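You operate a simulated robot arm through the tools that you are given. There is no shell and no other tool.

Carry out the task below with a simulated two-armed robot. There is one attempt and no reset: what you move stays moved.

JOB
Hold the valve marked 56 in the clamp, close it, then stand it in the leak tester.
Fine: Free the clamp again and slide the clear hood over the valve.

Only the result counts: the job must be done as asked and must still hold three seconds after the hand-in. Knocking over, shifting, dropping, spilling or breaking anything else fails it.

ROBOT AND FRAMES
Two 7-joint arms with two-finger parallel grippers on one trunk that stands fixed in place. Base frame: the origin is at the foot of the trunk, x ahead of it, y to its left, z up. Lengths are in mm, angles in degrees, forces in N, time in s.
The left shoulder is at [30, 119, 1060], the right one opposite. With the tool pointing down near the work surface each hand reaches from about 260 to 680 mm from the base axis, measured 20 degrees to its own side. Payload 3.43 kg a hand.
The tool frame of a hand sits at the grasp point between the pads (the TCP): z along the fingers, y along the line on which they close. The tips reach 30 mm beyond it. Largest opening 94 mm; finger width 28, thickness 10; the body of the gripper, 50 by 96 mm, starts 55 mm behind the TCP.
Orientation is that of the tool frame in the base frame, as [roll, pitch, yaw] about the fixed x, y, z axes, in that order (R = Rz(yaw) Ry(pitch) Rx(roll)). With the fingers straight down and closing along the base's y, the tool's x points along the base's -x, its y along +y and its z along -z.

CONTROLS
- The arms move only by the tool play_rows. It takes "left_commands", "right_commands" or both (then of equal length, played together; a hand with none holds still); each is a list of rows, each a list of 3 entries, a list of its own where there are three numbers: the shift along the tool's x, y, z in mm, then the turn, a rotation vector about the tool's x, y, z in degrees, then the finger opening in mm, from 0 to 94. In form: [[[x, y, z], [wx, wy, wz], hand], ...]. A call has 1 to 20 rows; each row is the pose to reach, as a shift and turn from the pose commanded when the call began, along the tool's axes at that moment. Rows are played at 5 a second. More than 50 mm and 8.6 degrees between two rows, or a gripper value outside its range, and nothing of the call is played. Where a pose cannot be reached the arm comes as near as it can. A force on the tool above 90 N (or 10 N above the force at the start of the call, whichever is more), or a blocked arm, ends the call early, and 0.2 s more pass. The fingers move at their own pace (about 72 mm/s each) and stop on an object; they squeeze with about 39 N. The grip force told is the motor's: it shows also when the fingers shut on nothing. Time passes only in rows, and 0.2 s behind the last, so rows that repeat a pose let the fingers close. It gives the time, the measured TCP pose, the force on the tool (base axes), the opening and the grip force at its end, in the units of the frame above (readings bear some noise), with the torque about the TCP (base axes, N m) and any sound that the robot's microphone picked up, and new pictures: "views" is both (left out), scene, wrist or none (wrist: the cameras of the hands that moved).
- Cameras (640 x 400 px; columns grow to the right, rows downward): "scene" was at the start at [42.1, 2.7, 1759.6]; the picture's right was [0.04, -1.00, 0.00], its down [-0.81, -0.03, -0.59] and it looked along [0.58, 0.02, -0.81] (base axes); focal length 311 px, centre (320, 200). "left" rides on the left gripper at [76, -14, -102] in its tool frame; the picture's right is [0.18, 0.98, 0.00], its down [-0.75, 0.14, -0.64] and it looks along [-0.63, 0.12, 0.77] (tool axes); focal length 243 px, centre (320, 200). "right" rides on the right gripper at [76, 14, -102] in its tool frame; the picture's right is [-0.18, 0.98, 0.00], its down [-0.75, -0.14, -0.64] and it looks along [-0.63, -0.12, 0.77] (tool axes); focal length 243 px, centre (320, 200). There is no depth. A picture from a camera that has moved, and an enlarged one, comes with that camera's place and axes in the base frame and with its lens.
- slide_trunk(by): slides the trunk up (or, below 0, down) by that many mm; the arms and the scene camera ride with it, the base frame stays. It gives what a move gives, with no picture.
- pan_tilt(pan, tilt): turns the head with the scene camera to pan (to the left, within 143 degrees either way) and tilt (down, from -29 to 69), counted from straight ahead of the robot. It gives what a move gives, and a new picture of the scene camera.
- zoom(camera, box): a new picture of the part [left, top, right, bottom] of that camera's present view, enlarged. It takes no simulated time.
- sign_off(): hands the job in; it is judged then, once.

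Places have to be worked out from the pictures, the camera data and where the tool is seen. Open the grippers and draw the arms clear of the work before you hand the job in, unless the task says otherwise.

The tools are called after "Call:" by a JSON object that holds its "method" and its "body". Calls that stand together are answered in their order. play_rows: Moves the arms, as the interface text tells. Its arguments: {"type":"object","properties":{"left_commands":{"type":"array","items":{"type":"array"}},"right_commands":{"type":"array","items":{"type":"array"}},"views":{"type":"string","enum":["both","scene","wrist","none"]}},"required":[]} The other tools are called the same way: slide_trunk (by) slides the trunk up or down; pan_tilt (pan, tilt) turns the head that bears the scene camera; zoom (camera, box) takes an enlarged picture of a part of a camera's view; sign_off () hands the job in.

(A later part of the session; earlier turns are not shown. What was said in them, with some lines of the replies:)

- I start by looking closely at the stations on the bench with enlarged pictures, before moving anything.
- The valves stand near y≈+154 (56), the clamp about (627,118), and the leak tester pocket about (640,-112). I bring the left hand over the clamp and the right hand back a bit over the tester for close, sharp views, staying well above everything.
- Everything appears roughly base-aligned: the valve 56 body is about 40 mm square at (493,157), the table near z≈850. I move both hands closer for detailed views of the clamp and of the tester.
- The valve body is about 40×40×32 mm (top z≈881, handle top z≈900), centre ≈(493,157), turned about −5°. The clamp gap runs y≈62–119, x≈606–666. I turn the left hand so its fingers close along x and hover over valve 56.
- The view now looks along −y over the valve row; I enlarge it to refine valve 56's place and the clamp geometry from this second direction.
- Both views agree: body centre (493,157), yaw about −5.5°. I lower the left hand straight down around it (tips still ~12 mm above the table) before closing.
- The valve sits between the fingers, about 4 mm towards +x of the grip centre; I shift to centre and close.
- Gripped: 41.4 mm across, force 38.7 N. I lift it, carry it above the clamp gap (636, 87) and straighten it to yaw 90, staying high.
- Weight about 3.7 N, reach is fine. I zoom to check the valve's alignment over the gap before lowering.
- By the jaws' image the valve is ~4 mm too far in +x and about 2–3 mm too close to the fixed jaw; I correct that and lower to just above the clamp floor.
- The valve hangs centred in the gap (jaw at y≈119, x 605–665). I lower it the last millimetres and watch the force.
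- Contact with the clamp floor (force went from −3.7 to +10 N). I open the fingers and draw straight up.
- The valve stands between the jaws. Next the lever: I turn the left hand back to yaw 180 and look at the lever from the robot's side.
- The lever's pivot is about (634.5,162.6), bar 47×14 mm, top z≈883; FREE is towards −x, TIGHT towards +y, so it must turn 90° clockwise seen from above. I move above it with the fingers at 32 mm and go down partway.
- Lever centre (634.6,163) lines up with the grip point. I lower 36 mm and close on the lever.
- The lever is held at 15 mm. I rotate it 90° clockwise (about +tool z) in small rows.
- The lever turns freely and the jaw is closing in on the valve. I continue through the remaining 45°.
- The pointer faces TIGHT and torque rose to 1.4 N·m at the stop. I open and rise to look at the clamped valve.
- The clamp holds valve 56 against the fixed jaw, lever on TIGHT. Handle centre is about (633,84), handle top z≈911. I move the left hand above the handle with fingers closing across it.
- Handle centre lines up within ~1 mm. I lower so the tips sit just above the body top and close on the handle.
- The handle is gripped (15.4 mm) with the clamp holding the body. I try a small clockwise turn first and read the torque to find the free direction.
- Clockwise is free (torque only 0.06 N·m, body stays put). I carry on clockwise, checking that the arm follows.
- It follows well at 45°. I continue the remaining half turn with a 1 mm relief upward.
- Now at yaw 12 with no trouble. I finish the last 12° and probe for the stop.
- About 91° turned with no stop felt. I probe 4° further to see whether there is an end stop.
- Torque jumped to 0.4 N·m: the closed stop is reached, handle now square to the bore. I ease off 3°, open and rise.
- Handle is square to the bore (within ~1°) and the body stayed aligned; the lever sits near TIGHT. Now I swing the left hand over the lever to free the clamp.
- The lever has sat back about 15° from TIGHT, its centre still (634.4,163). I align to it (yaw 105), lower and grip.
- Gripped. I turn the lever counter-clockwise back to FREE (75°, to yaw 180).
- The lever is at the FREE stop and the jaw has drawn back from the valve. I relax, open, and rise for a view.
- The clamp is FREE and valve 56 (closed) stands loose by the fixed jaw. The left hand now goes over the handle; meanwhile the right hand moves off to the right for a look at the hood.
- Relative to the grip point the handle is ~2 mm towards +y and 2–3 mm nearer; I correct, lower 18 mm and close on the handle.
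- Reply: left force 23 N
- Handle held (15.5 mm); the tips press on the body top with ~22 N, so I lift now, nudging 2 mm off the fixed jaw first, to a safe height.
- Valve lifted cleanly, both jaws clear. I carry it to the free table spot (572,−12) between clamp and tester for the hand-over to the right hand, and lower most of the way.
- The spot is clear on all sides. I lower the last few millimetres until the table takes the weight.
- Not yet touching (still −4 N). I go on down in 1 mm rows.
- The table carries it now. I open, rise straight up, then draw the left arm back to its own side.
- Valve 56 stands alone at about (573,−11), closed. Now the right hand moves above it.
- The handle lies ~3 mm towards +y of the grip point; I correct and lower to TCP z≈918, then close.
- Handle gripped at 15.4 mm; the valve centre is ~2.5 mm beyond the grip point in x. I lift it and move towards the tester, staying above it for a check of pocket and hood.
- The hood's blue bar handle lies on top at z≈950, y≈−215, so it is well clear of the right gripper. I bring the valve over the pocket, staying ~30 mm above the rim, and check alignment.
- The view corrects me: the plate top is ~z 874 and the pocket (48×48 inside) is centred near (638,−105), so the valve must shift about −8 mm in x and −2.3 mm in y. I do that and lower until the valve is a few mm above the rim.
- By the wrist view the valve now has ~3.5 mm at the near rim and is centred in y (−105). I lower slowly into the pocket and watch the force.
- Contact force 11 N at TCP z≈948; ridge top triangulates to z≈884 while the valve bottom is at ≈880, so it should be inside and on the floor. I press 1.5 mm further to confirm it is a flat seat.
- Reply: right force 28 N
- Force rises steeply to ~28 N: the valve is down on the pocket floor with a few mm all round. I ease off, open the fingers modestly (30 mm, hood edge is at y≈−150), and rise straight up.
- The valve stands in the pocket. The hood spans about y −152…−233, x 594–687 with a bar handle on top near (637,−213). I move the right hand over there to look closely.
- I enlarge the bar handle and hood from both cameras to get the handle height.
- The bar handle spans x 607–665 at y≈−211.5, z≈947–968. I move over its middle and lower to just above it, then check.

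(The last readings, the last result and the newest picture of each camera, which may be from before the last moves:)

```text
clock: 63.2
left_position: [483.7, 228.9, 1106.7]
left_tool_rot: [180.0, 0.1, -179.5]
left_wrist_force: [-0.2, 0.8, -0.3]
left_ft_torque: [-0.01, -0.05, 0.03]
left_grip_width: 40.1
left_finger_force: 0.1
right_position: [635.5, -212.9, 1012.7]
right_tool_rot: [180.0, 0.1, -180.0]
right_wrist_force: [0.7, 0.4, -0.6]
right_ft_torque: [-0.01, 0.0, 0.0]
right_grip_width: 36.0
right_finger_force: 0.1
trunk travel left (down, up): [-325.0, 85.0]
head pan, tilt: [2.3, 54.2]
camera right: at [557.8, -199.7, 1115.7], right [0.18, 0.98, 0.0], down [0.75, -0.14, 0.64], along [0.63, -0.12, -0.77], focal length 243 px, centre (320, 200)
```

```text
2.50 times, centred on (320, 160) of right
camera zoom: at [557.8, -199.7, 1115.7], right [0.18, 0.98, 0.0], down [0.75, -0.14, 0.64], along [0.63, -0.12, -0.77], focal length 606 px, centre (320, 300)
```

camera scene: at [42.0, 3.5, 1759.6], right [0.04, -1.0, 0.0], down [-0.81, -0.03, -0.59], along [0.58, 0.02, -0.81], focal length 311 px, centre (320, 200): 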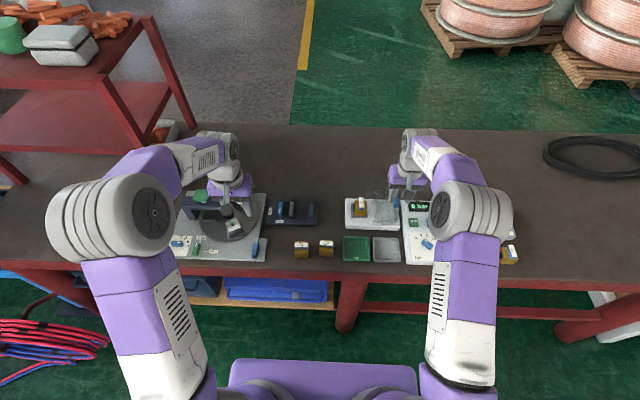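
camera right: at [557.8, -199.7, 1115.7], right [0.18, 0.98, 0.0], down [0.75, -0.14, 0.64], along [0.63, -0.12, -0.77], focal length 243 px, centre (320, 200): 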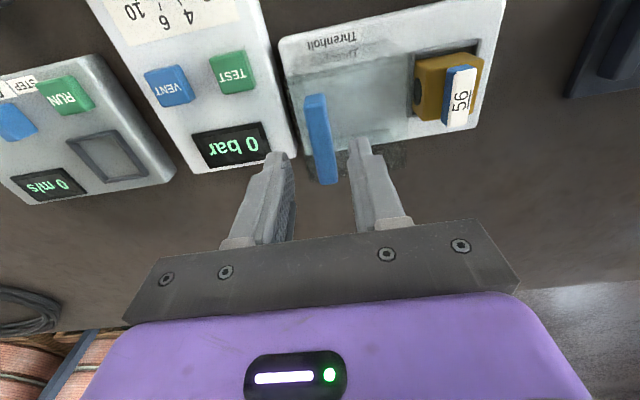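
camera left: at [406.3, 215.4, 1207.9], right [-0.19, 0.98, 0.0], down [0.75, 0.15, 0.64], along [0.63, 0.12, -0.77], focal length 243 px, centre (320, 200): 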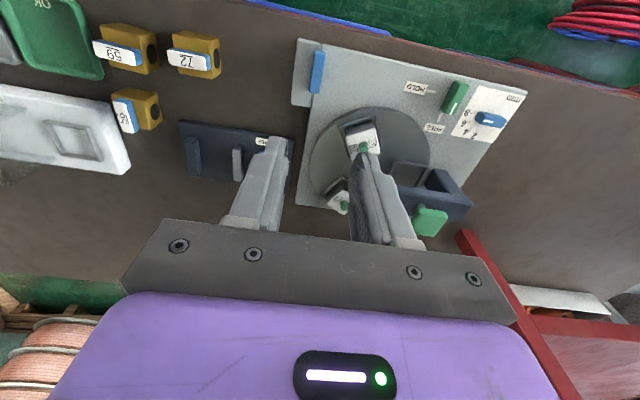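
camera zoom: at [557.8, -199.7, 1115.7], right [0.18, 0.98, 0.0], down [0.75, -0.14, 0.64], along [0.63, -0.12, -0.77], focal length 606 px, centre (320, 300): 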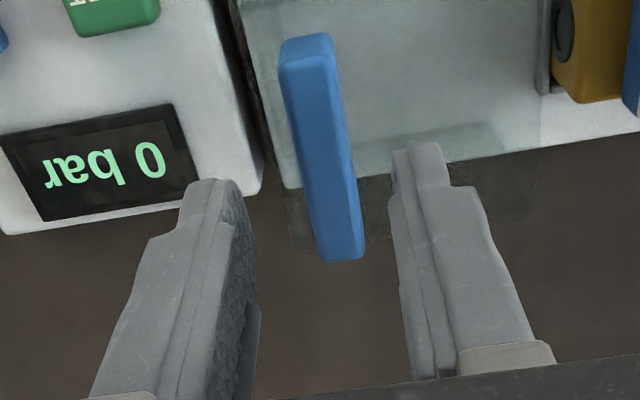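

Handle centre (636,−211.6) fits. I lower 30 mm (tips a few mm above the hood top) and close on the bar.

Call:
{"method": "play_rows", "body": {"right_commands": [[[0, 1, 10], [0, 0, 0], 36], [[0, 1, 20], [0, 0, 0], 36], [[0, 1, 29], [0, 0, 0], 36], [[0, 1, 29], [0, 0, 0], 36], [[0, 1, 29], [0, 0, 0], 15], [[0, 1, 29], [0, 0, 0], 5], [[0, 1, 29], [0, 0, 0], 5]], "views": "wrist"}}

Call:
{"method": "zoom", "body": {"camera": "right", "box": [220, 60, 460, 240]}}

Call:
{"method": "zoom", "body": {"camera": "scene", "box": [335, 175, 425, 235]}}

```text
clock: 64.8
left_position: [484.6, 228.0, 1107.1]
left_tool_rot: [-180.0, 0.0, -179.5]
left_wrist_force: [-0.9, -0.4, -0.3]
left_ft_torque: [-0.03, 0.03, 0.02]
left_grip_width: 40.0
left_finger_force: 0.1
right_position: [635.4, -212.5, 984.8]
right_tool_rot: [-179.9, 0.1, -179.9]
right_wrist_force: [-1.6, -0.5, -0.9]
right_ft_torque: [0.05, -0.19, -0.08]
right_grip_width: 13.3
right_finger_force: 44.8
trunk travel left (down, up): [-325.0, 85.0]
head pan, tilt: [2.3, 54.2]
camera right: at [557.6, -198.2, 1086.8], right [0.18, 0.98, 0.0], down [0.75, -0.14, 0.64], along [0.63, -0.12, -0.77], focal length 243 px, centre (320, 200)
```

right: 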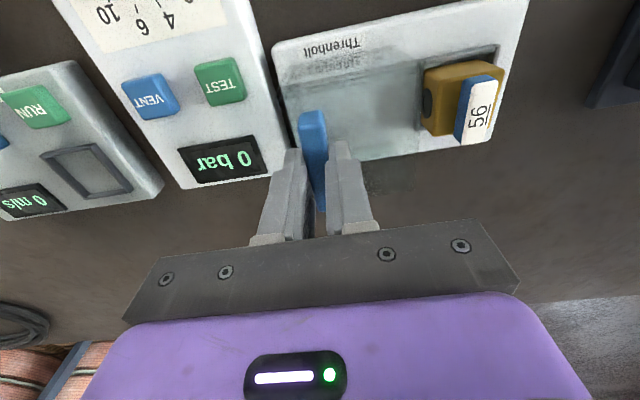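

```text
2.22 times, centred on (340, 150) of right
camera zoom: at [557.6, -198.2, 1086.8], right [0.18, 0.98, 0.0], down [0.75, -0.14, 0.64], along [0.63, -0.12, -0.77], focal length 539 px, centre (276, 311)
```

zoom: 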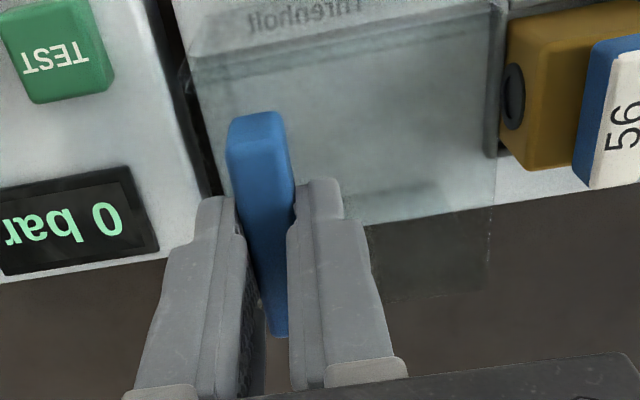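

```text
6.67 times, centred on (380, 205) of scene
camera zoom: at [42.0, 2.7, 1759.6], right [0.04, -1.0, 0.0], down [-0.81, -0.03, -0.59], along [0.58, 0.02, -0.81], focal length 2076 px, centre (-80, 167)
```

zoom: 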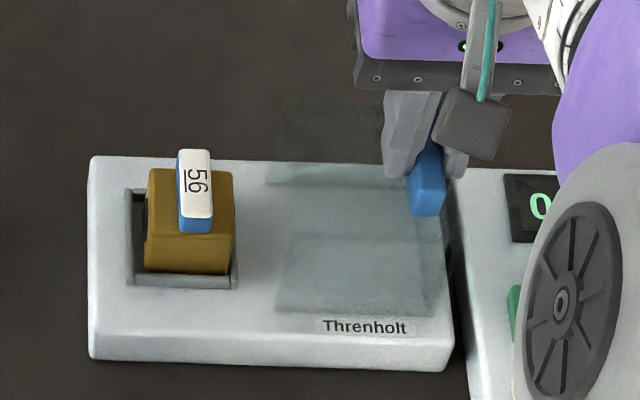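

The bar is gripped (13.3 mm). I start sliding it in +y, first 15 mm, watching the force.

Call:
{"method": "play_rows", "body": {"right_commands": [[[0, 4, 0], [0, 0, 0], 5], [[0, 8, 0], [0, 0, 0], 5], [[0, 12, 0], [0, 0, 0], 5], [[0, 15, 0], [0, 0, 0], 5]], "views": "wrist"}}

Call:
{"method": "zoom", "body": {"camera": "scene", "box": [335, 175, 425, 235]}}

```text
clock: 65.8
left_position: [484.2, 229.1, 1106.5]
left_tool_rot: [180.0, 0.0, -179.6]
left_wrist_force: [0.2, 0.2, -0.7]
left_ft_torque: [0.0, -0.01, -0.01]
left_grip_width: 40.2
left_finger_force: 0.1
right_position: [634.9, -197.2, 985.4]
right_tool_rot: [179.9, 0.0, -180.0]
right_wrist_force: [4.6, -1.2, 4.4]
right_ft_torque: [-0.03, 1.34, -0.01]
right_grip_width: 13.7
right_finger_force: 44.9
trunk travel left (down, up): [-325.0, 85.0]
head pan, tilt: [2.3, 54.2]
camera right: at [557.4, -182.5, 1086.6], right [0.18, 0.98, 0.0], down [0.75, -0.14, 0.64], along [0.63, -0.12, -0.77], focal length 243 px, centre (320, 200)
```

right: 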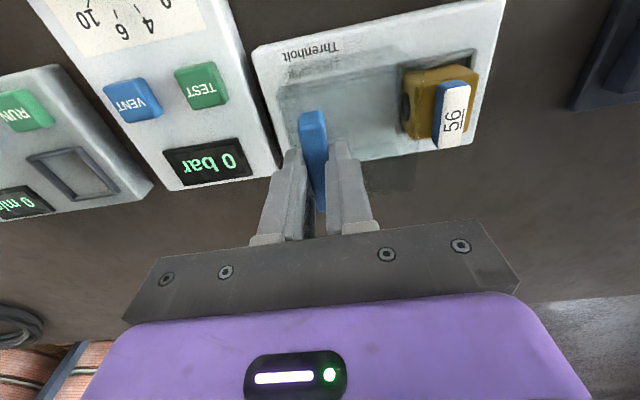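

```text
6.67 times, centred on (380, 205) of scene
camera zoom: at [42.5, 2.7, 1759.6], right [0.04, -1.0, 0.0], down [-0.81, -0.03, -0.58], along [0.58, 0.02, -0.81], focal length 2076 px, centre (-80, 167)
```

zoom: 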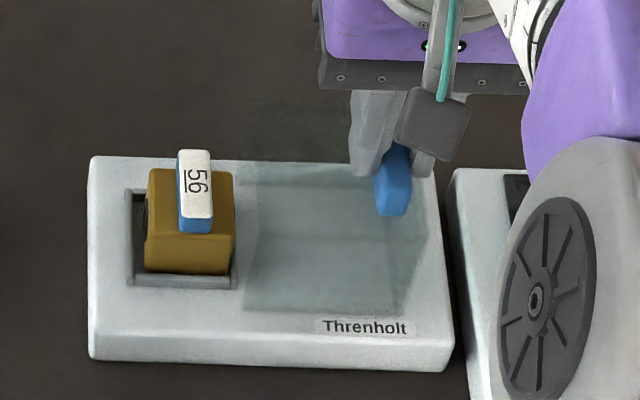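

The hood glides along with little force and the plate stays put. I continue another 20 mm so its front edge reaches past the valve's near face, and check.

Call:
{"method": "play_rows", "body": {"right_commands": [[[0, 5, 0], [0, 0, 0], 5], [[0, 10, 0], [0, 0, 0], 5], [[0, 15, 0], [0, 0, 0], 5], [[0, 20, 0], [0, 0, 0], 5]], "views": "wrist"}}

Call:
{"method": "zoom", "body": {"camera": "scene", "box": [335, 175, 425, 235]}}

```text
clock: 66.8
left_position: [484.8, 228.0, 1107.0]
left_tool_rot: [180.0, -0.1, -179.4]
left_wrist_force: [-0.5, 0.1, 0.1]
left_ft_torque: [-0.04, 0.0, -0.01]
left_grip_width: 40.0
left_finger_force: 0.2
right_position: [635.1, -176.2, 984.7]
right_tool_rot: [180.0, 0.0, -180.0]
right_wrist_force: [-1.1, -1.1, -0.3]
right_ft_torque: [-0.07, -1.46, -0.04]
right_grip_width: 13.5
right_finger_force: 45.4
trunk travel left (down, up): [-325.0, 85.0]
head pan, tilt: [2.3, 54.2]
camera right: at [557.5, -162.3, 1086.7], right [0.18, 0.98, 0.0], down [0.75, -0.14, 0.64], along [0.63, -0.12, -0.77], focal length 243 px, centre (320, 200)
```

right: 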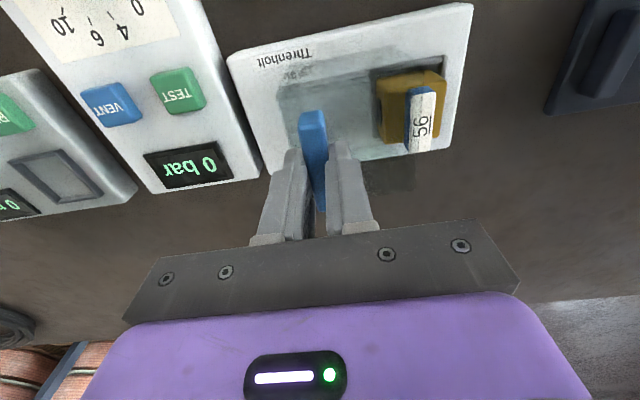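

```text
6.67 times, centred on (380, 205) of scene
camera zoom: at [41.8, 2.5, 1759.5], right [0.04, -1.0, 0.0], down [-0.81, -0.03, -0.59], along [0.58, 0.02, -0.81], focal length 2076 px, centre (-80, 167)
```

zoom: 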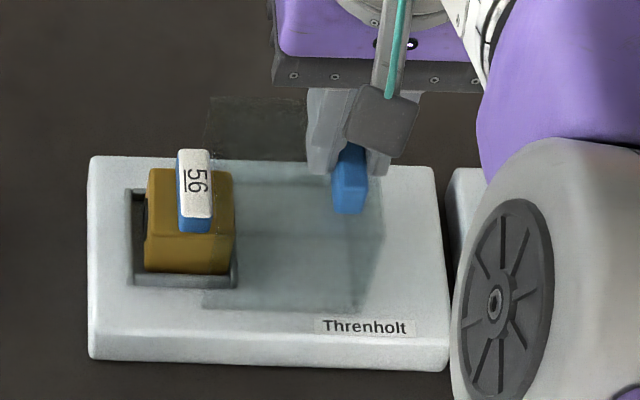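

No resistance: the open side passes over the valve. I slide on another 40 mm.

Call:
{"method": "play_rows", "body": {"right_commands": [[[0, 6, 0], [0, 0, 0], 5], [[0, 12, 0], [0, 0, 0], 5], [[0, 18, 0], [0, 0, 0], 5], [[0, 24, 0], [0, 0, 0], 5], [[0, 30, 0], [0, 0, 0], 5], [[0, 36, 0], [0, 0, 0], 5], [[0, 40, 0], [0, 0, 0], 5]], "views": "wrist"}}

Call:
{"method": "zoom", "body": {"camera": "scene", "box": [335, 175, 425, 235]}}

```text
clock: 68.4
left_position: [483.0, 228.4, 1107.1]
left_tool_rot: [180.0, 0.0, -179.4]
left_wrist_force: [0.3, 0.4, 0.6]
left_ft_torque: [0.01, -0.03, 0.01]
left_grip_width: 39.9
left_finger_force: 0.0
right_position: [634.7, -135.1, 985.5]
right_tool_rot: [-179.9, 0.2, 180.0]
right_wrist_force: [4.7, -0.9, 7.2]
right_ft_torque: [-0.03, -0.16, -0.01]
right_grip_width: 13.6
right_finger_force: 45.0
trunk travel left (down, up): [-325.0, 85.0]
head pan, tilt: [2.3, 54.2]
camera right: at [557.3, -122.1, 1086.6], right [0.18, 0.98, 0.0], down [0.75, -0.14, 0.64], along [0.63, -0.12, -0.77], focal length 243 px, centre (320, 200)
```

right: 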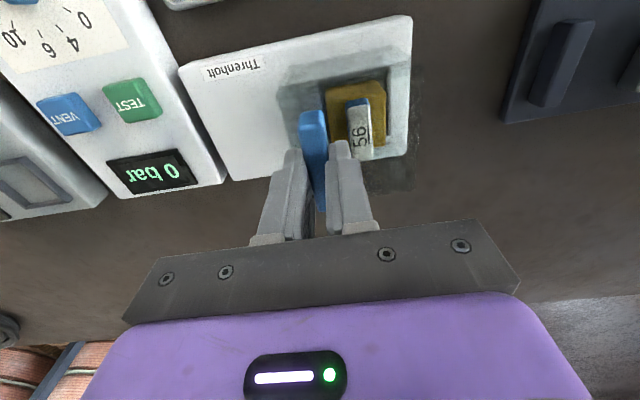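

```text
6.67 times, centred on (380, 205) of scene
camera zoom: at [41.9, 2.8, 1759.6], right [0.04, -1.0, 0.0], down [-0.81, -0.03, -0.59], along [0.58, 0.02, -0.81], focal length 2076 px, centre (-80, 167)
```

zoom: 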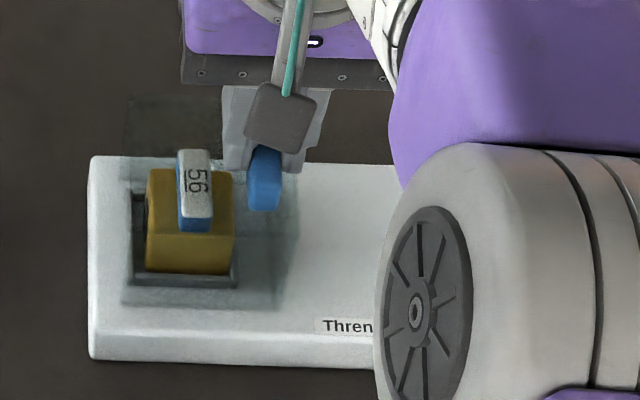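

The hood now covers the valve almost fully. I go on in small steps to find the end stop.

Call:
{"method": "play_rows", "body": {"right_commands": [[[0, 3, 0], [0, 0, 0], 5], [[0, 6, 0], [0, 0, 0], 5], [[0, 8, 0], [0, 0, 0], 5]], "views": "none"}}

```text
clock: 69.2
left_position: [483.7, 228.5, 1106.5]
left_tool_rot: [180.0, -0.1, -179.5]
left_wrist_force: [0.2, 0.8, 0.9]
left_ft_torque: [0.04, -0.01, 0.01]
left_grip_width: 40.1
left_finger_force: 0.1
right_position: [634.1, -128.0, 984.3]
right_tool_rot: [180.0, 0.3, 179.9]
right_wrist_force: [9.9, -0.5, 13.4]
right_ft_torque: [-0.02, 0.98, -0.06]
right_grip_width: 13.6
right_finger_force: 45.3
trunk travel left (down, up): [-325.0, 85.0]
head pan, tilt: [2.3, 54.2]
```

Still free in y (−0.5 N). A few more millimetres, in 2 mm rows.

Call:
{"method": "play_rows", "body": {"right_commands": [[[0, 2, -0.5], [0, 0, 0], 5], [[0, 4, -0.5], [0, 0, 0], 5], [[0, 6, -0.5], [0, 0, 0], 5]], "views": "wrist"}}

Call:
{"method": "zoom", "body": {"camera": "scene", "box": [335, 175, 425, 235]}}

Call:
{"method": "zoom", "body": {"camera": "right", "box": [220, 20, 440, 220]}}

```text
clock: 70.0
left_position: [484.1, 229.0, 1107.5]
left_tool_rot: [180.0, 0.0, -179.5]
left_wrist_force: [-0.3, -0.1, -0.3]
left_ft_torque: [0.01, -0.01, -0.01]
left_grip_width: 40.1
left_finger_force: 0.2
right_position: [635.1, -127.5, 985.1]
right_tool_rot: [-179.8, 0.2, 179.9]
right_wrist_force: [8.9, -9.0, 8.1]
right_ft_torque: [-0.16, -1.33, 0.0]
right_grip_width: 13.4
right_finger_force: 44.6
trunk travel left (down, up): [-325.0, 85.0]
head pan, tilt: [2.3, 54.2]
camera right: at [557.2, -112.4, 1086.5], right [0.18, 0.98, 0.0], down [0.75, -0.14, 0.64], along [0.63, -0.12, -0.76], focal length 243 px, centre (320, 200)
```

right: 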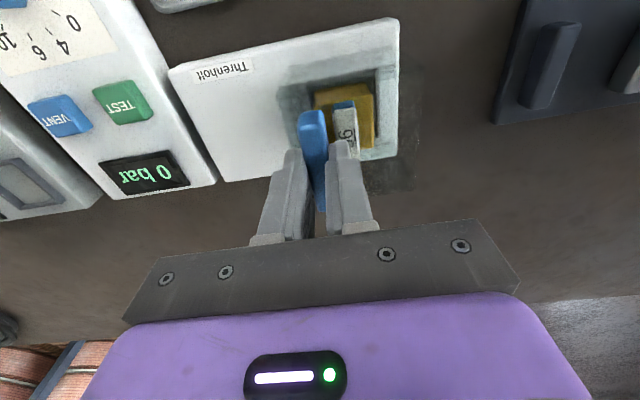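

```text
6.67 times, centred on (380, 205) of scene
camera zoom: at [42.3, 1.3, 1759.5], right [0.04, -1.0, 0.0], down [-0.81, -0.03, -0.58], along [0.58, 0.02, -0.81], focal length 2076 px, centre (-80, 167)
```

zoom: 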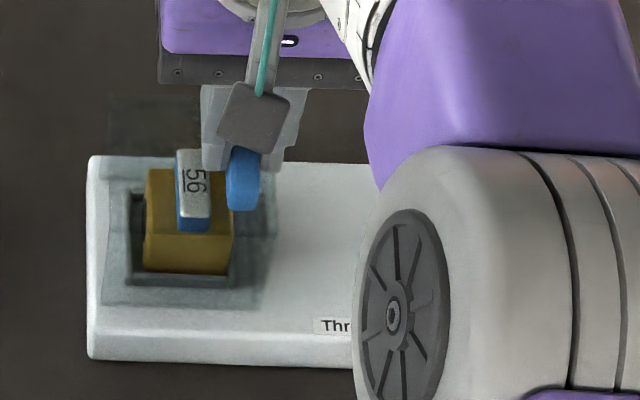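

```text
2.00 times, centred on (330, 120) of right
camera zoom: at [557.2, -112.4, 1086.5], right [0.18, 0.98, 0.0], down [0.75, -0.14, 0.64], along [0.63, -0.12, -0.76], focal length 485 px, centre (300, 360)
```

zoom: 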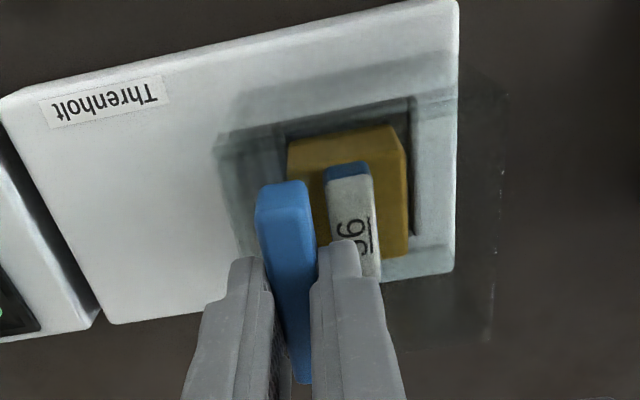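

Fy rose to −9 N with no further travel, so the end stop seems reached, the hood centred over the valve. I nudge 2 mm more to confirm it.

Call:
{"method": "play_rows", "body": {"right_commands": [[[0, 1, 0], [0, 0, 0], 5], [[0, 2, 0], [0, 0, 0], 5], [[0, 2, 0], [0, 0, 0], 5]], "views": "none"}}

```text
clock: 70.8
left_position: [485.0, 226.4, 1107.4]
left_tool_rot: [179.9, 0.0, -179.5]
left_wrist_force: [0.2, -0.5, -0.6]
left_ft_torque: [-0.01, 0.0, -0.05]
left_grip_width: 39.9
left_finger_force: 0.0
right_position: [634.2, -127.3, 984.8]
right_tool_rot: [-179.9, 0.2, -180.0]
right_wrist_force: [10.1, -23.7, 7.7]
right_ft_torque: [-0.31, -0.94, -0.02]
right_grip_width: 13.5
right_finger_force: 45.2
trunk travel left (down, up): [-325.0, 85.0]
head pan, tilt: [2.3, 54.2]
```

The stop is firm (−24 N, no motion). I relax the push, open the fingers, and rise straight up, then draw the right arm back.

Call:
{"method": "play_rows", "body": {"right_commands": [[[0, -2, 0], [0, 0, 0], 5], [[0, -3.5, 0], [0, 0, 0], 5], [[0, -3.5, 0], [0, 0, 0], 20], [[0, -3.5, 0], [0, 0, 0], 32], [[0, -3.5, 0], [0, 0, 0], 36], [[0, -3.5, -20], [0, 0, 0], 36], [[0, -3.5, -50], [0, 0, 0], 36], [[10, -10, -90], [0, 0, 0], 36], [[40, -30, -120], [0, 0, 0], 36], [[75, -50, -150], [0, 0, 0], 36], [[110, -70, -170], [0, 0, 0], 50], [[145, -85, -190], [0, 0, 0], 70], [[170, -95, -205], [0, 0, 0], 94]]}}

Call:
{"method": "zoom", "body": {"camera": "scene", "box": [335, 175, 425, 235]}}

Call:
{"method": "zoom", "body": {"camera": "scene", "box": [150, 180, 350, 270]}}

Call:
{"method": "zoom", "body": {"camera": "right", "box": [240, 40, 540, 220]}}

```text
refused: row 10 steps farther than a row can; nothing moved
```

```text
6.67 times, centred on (380, 205) of scene
camera zoom: at [42.6, -1.3, 1759.6], right [0.04, -1.0, 0.0], down [-0.81, -0.03, -0.58], along [0.58, 0.03, -0.81], focal length 2076 px, centre (-80, 167)
```

zoom: 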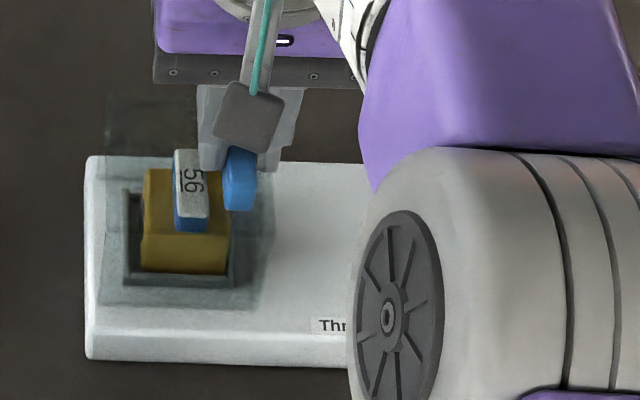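

```text
3.20 times, centred on (250, 225) of scene
camera zoom: at [42.6, -1.3, 1759.6], right [0.04, -1.0, 0.0], down [-0.81, -0.03, -0.58], along [0.58, 0.03, -0.81], focal length 996 px, centre (544, 120)
```

zoom: 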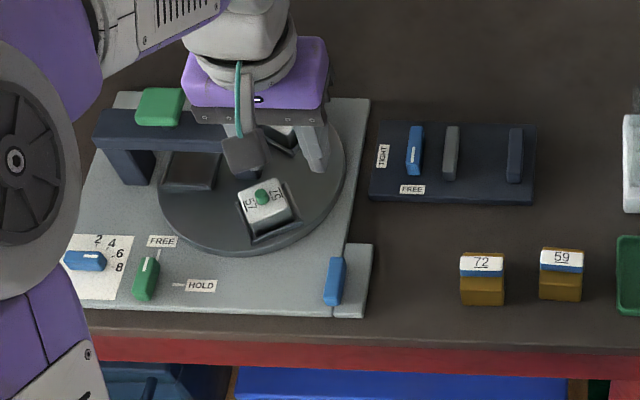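

```text
2.13 times, centred on (390, 130) of right
camera zoom: at [557.4, -111.9, 1086.5], right [0.18, 0.98, 0.0], down [0.75, -0.14, 0.64], along [0.63, -0.12, -0.77], focal length 518 px, centre (171, 349)
```

zoom: 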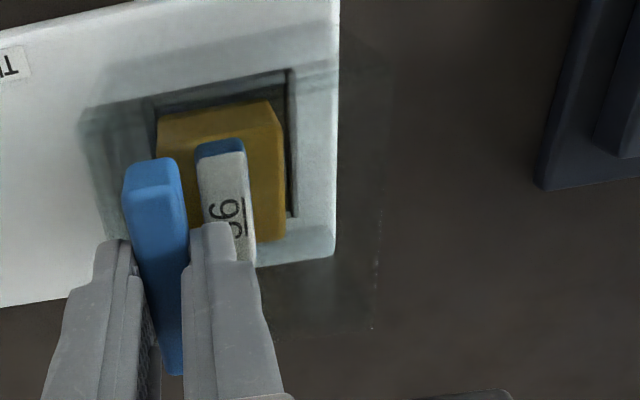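

The call was refused because one row stepped slightly over 50 mm; nothing moved. I repeat the release and retreat with shorter steps.

Call:
{"method": "play_rows", "body": {"right_commands": [[[0, -2, 0], [0, 0, 0], 5], [[0, -3.5, 0], [0, 0, 0], 5], [[0, -3.5, 0], [0, 0, 0], 20], [[0, -3.5, 0], [0, 0, 0], 32], [[0, -3.5, 0], [0, 0, 0], 36], [[0, -3.5, -15], [0, 0, 0], 36], [[0, -3.5, -45], [0, 0, 0], 36], [[5, -5, -80], [0, 0, 0], 36], [[25, -15, -110], [0, 0, 0], 36], [[50, -30, -135], [0, 0, 0], 36], [[80, -45, -155], [0, 0, 0], 50], [[110, -60, -175], [0, 0, 0], 70], [[140, -75, -190], [0, 0, 0], 90]]}}

Call:
{"method": "zoom", "body": {"camera": "scene", "box": [335, 175, 425, 235]}}

Call:
{"method": "zoom", "body": {"camera": "right", "box": [200, 40, 500, 220]}}

```text
clock: 73.6
left_position: [482.5, 228.7, 1107.5]
left_tool_rot: [-180.0, 0.2, -179.4]
left_wrist_force: [-0.1, 0.4, -0.5]
left_ft_torque: [0.0, 0.02, 0.03]
left_grip_width: 40.1
left_finger_force: 0.1
right_position: [495.8, -196.7, 1174.7]
right_tool_rot: [180.0, 0.0, -179.9]
right_wrist_force: [0.4, -0.1, 0.2]
right_ft_torque: [0.0, -0.03, -0.02]
right_grip_width: 90.4
right_finger_force: 0.1
trunk travel left (down, up): [-325.0, 85.0]
head pan, tilt: [2.3, 54.2]
camera scene: at [40.9, 2.2, 1759.6], right [0.04, -1.0, 0.0], down [-0.81, -0.03, -0.59], along [0.59, 0.02, -0.81], focal length 311 px, centre (320, 200)
camera right: at [418.6, -183.4, 1277.1], right [0.18, 0.98, 0.0], down [0.75, -0.14, 0.64], along [0.63, -0.12, -0.77], focal length 243 px, centre (320, 200)
```

scene: 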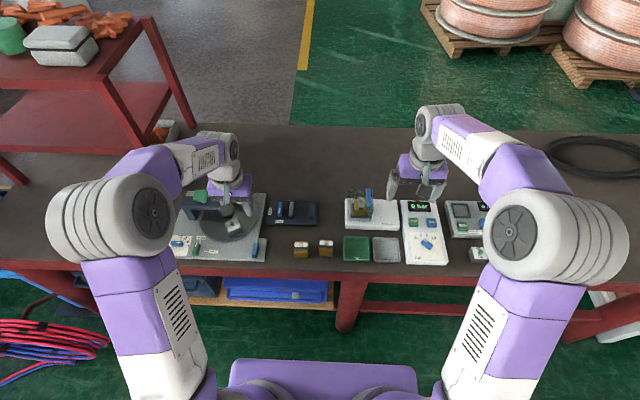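
right: 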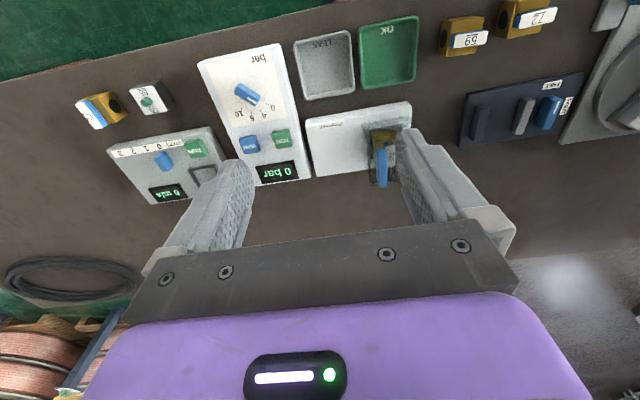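

```text
6.67 times, centred on (380, 205) of scene
camera zoom: at [40.9, 2.2, 1759.6], right [0.04, -1.0, 0.0], down [-0.81, -0.03, -0.59], along [0.59, 0.02, -0.81], focal length 2076 px, centre (-80, 167)
```

zoom: 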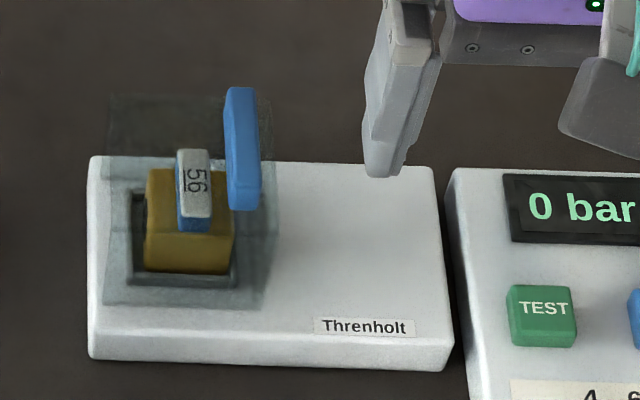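

```text
2.13 times, centred on (350, 130) of right
camera zoom: at [418.6, -183.4, 1277.1], right [0.18, 0.98, 0.0], down [0.75, -0.14, 0.64], along [0.63, -0.12, -0.77], focal length 518 px, centre (256, 349)
```

zoom: 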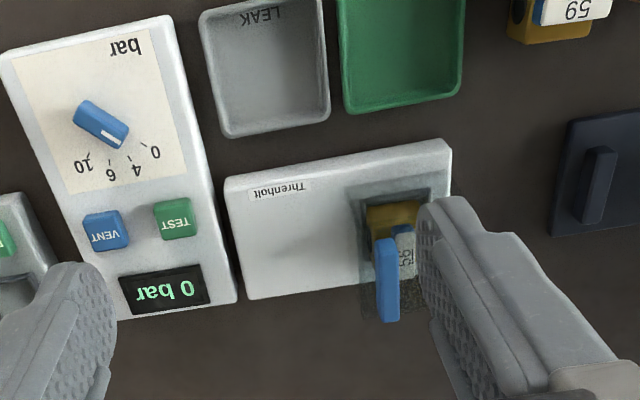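

Hood is closed over the upright, closed valve 56, clamp lever points to FREE, and all other items are in place. I draw the left arm back up to its starting pose and take a final look.

Call:
{"method": "play_rows", "body": {"left_commands": [[[10, 8, -22], [0, 0, 0], 60], [[20, 16, -44], [0, 0, 0], 80], [[30, 26, -66], [0, 0, 0], 94], [[41, 36, -88], [0, 0, 0], 94], [[41, 36, -88], [0, 0, 0], 94]], "right_commands": [[[10, -3, -15], [0, 0, 0], 94], [[20, -6, -30], [0, 0, 0], 94], [[30, -8, -45], [0, 0, 0], 94], [[35, -8, -58], [0, 0, 0], 94], [[35, -8, -58], [0, 0, 0], 94]]}}

Call:
{"method": "zoom", "body": {"camera": "scene", "box": [150, 180, 350, 270]}}

Call:
{"method": "zoom", "body": {"camera": "scene", "box": [330, 180, 530, 275]}}

Call:
{"method": "zoom", "body": {"camera": "left", "box": [0, 0, 300, 190]}}

```text
clock: 74.8
left_position: [444.8, 264.1, 1192.4]
left_tool_rot: [180.0, -0.1, -179.5]
left_wrist_force: [-0.2, 0.0, -0.4]
left_ft_torque: [-0.01, -0.01, -0.01]
left_grip_width: 94.0
left_finger_force: 0.1
right_position: [462.2, -204.6, 1233.0]
right_tool_rot: [180.0, 0.1, -179.9]
right_wrist_force: [0.1, -0.4, 0.0]
right_ft_torque: [0.01, 0.04, -0.05]
right_grip_width: 93.9
right_finger_force: 0.1
trunk travel left (down, up): [-325.0, 85.0]
head pan, tilt: [2.3, 54.2]
camera scene: at [43.2, 2.6, 1759.5], right [0.04, -1.0, 0.0], down [-0.81, -0.03, -0.58], along [0.58, 0.02, -0.81], focal length 311 px, centre (320, 200)
camera right: at [384.9, -191.0, 1334.3], right [0.18, 0.98, 0.0], down [0.75, -0.14, 0.64], along [0.63, -0.12, -0.77], focal length 243 px, centre (320, 200)
camera left: at [368.7, 248.3, 1292.8], right [-0.19, 0.98, 0.0], down [0.75, 0.15, 0.64], along [0.63, 0.12, -0.77], focal length 243 px, centre (320, 200)
```

scene: 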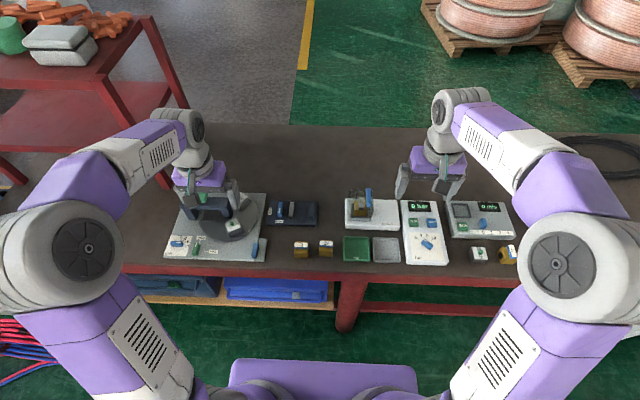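
right: 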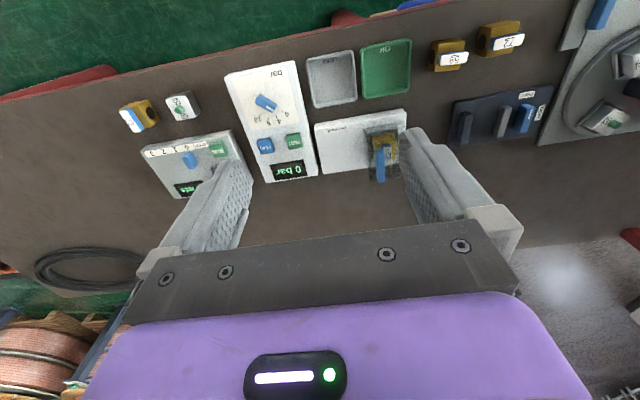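
left: 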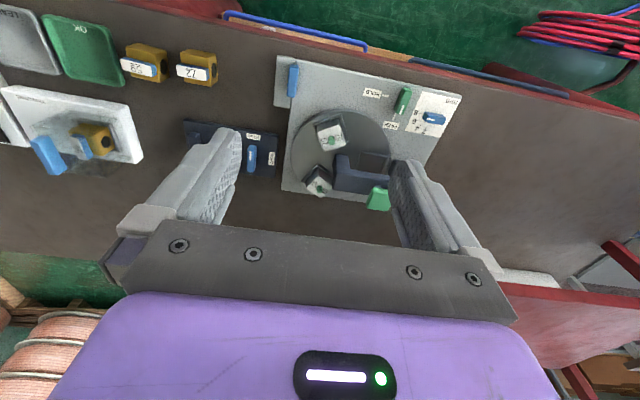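

```text
3.20 times, centred on (250, 225) of scene
camera zoom: at [43.2, 2.6, 1759.5], right [0.04, -1.0, 0.0], down [-0.81, -0.03, -0.58], along [0.58, 0.02, -0.81], focal length 996 px, centre (544, 120)
```

zoom: 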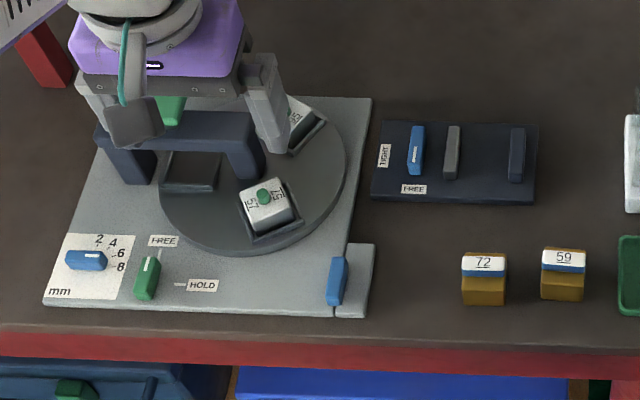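

```text
3.20 times, centred on (430, 228) of scene
camera zoom: at [43.2, 2.6, 1759.5], right [0.04, -1.0, 0.0], down [-0.81, -0.03, -0.58], along [0.58, 0.02, -0.81], focal length 996 px, centre (-32, 112)
```

zoom: 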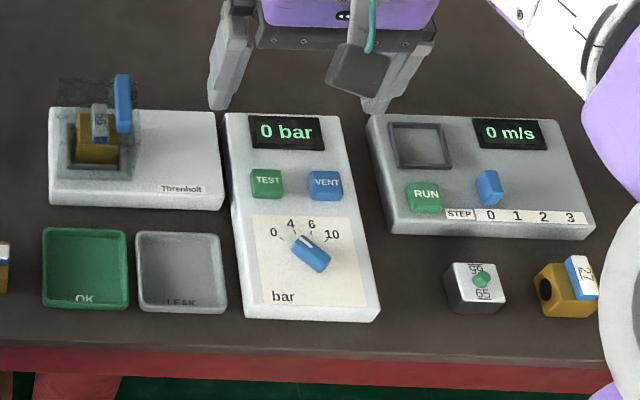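

```text
2.11 times, centred on (150, 95) of left
camera zoom: at [368.7, 248.3, 1292.8], right [-0.19, 0.98, 0.0], down [0.75, 0.15, 0.64], along [0.63, 0.12, -0.77], focal length 511 px, centre (678, 421)
```

zoom: 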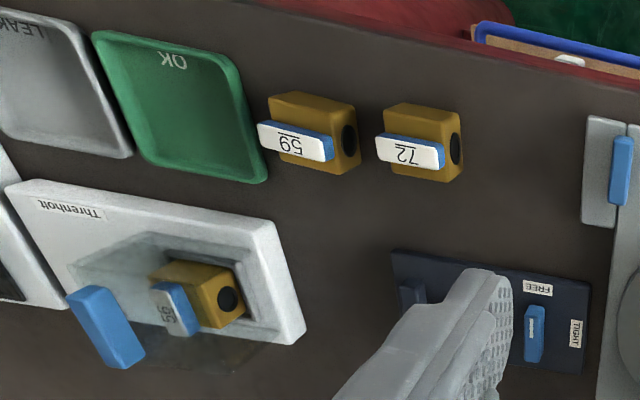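

The final pictures show valve 56 closed (handle across the bore) and upright in the tester pocket, with the hood at its stop over it. The clamp lever is at FREE, the other items are where they were, and both arms are clear and open, so I hand the job in.

Call:
{"method": "sign_off", "body": {}}

```text
The job is handed in.
```

The job is done and handed in. Valve 56 is closed and stands upright in the leak tester, with the clear hood slid over it to its end stop.

- **Clamp and closing:** I held the valve in the clamp with the lever on TIGHT and turned its handle about 90° clockwise to the stop. When I tested the stop, the lever slipped back about 15° from TIGHT, but the valve body stayed square. The clamp lever is now back on FREE.
- **Tester:** The valve rests on the pocket floor with 2–4 mm clear on every side, by my estimate from the camera views. I did not press TEST, since the task did not ask for it.
- **Surroundings:** In the final pictures, the other valves, the trays and the neighbouring stations look just as they did at the start. Both arms are back near their starting poses with the grippers open.

I have not seen the judging result.
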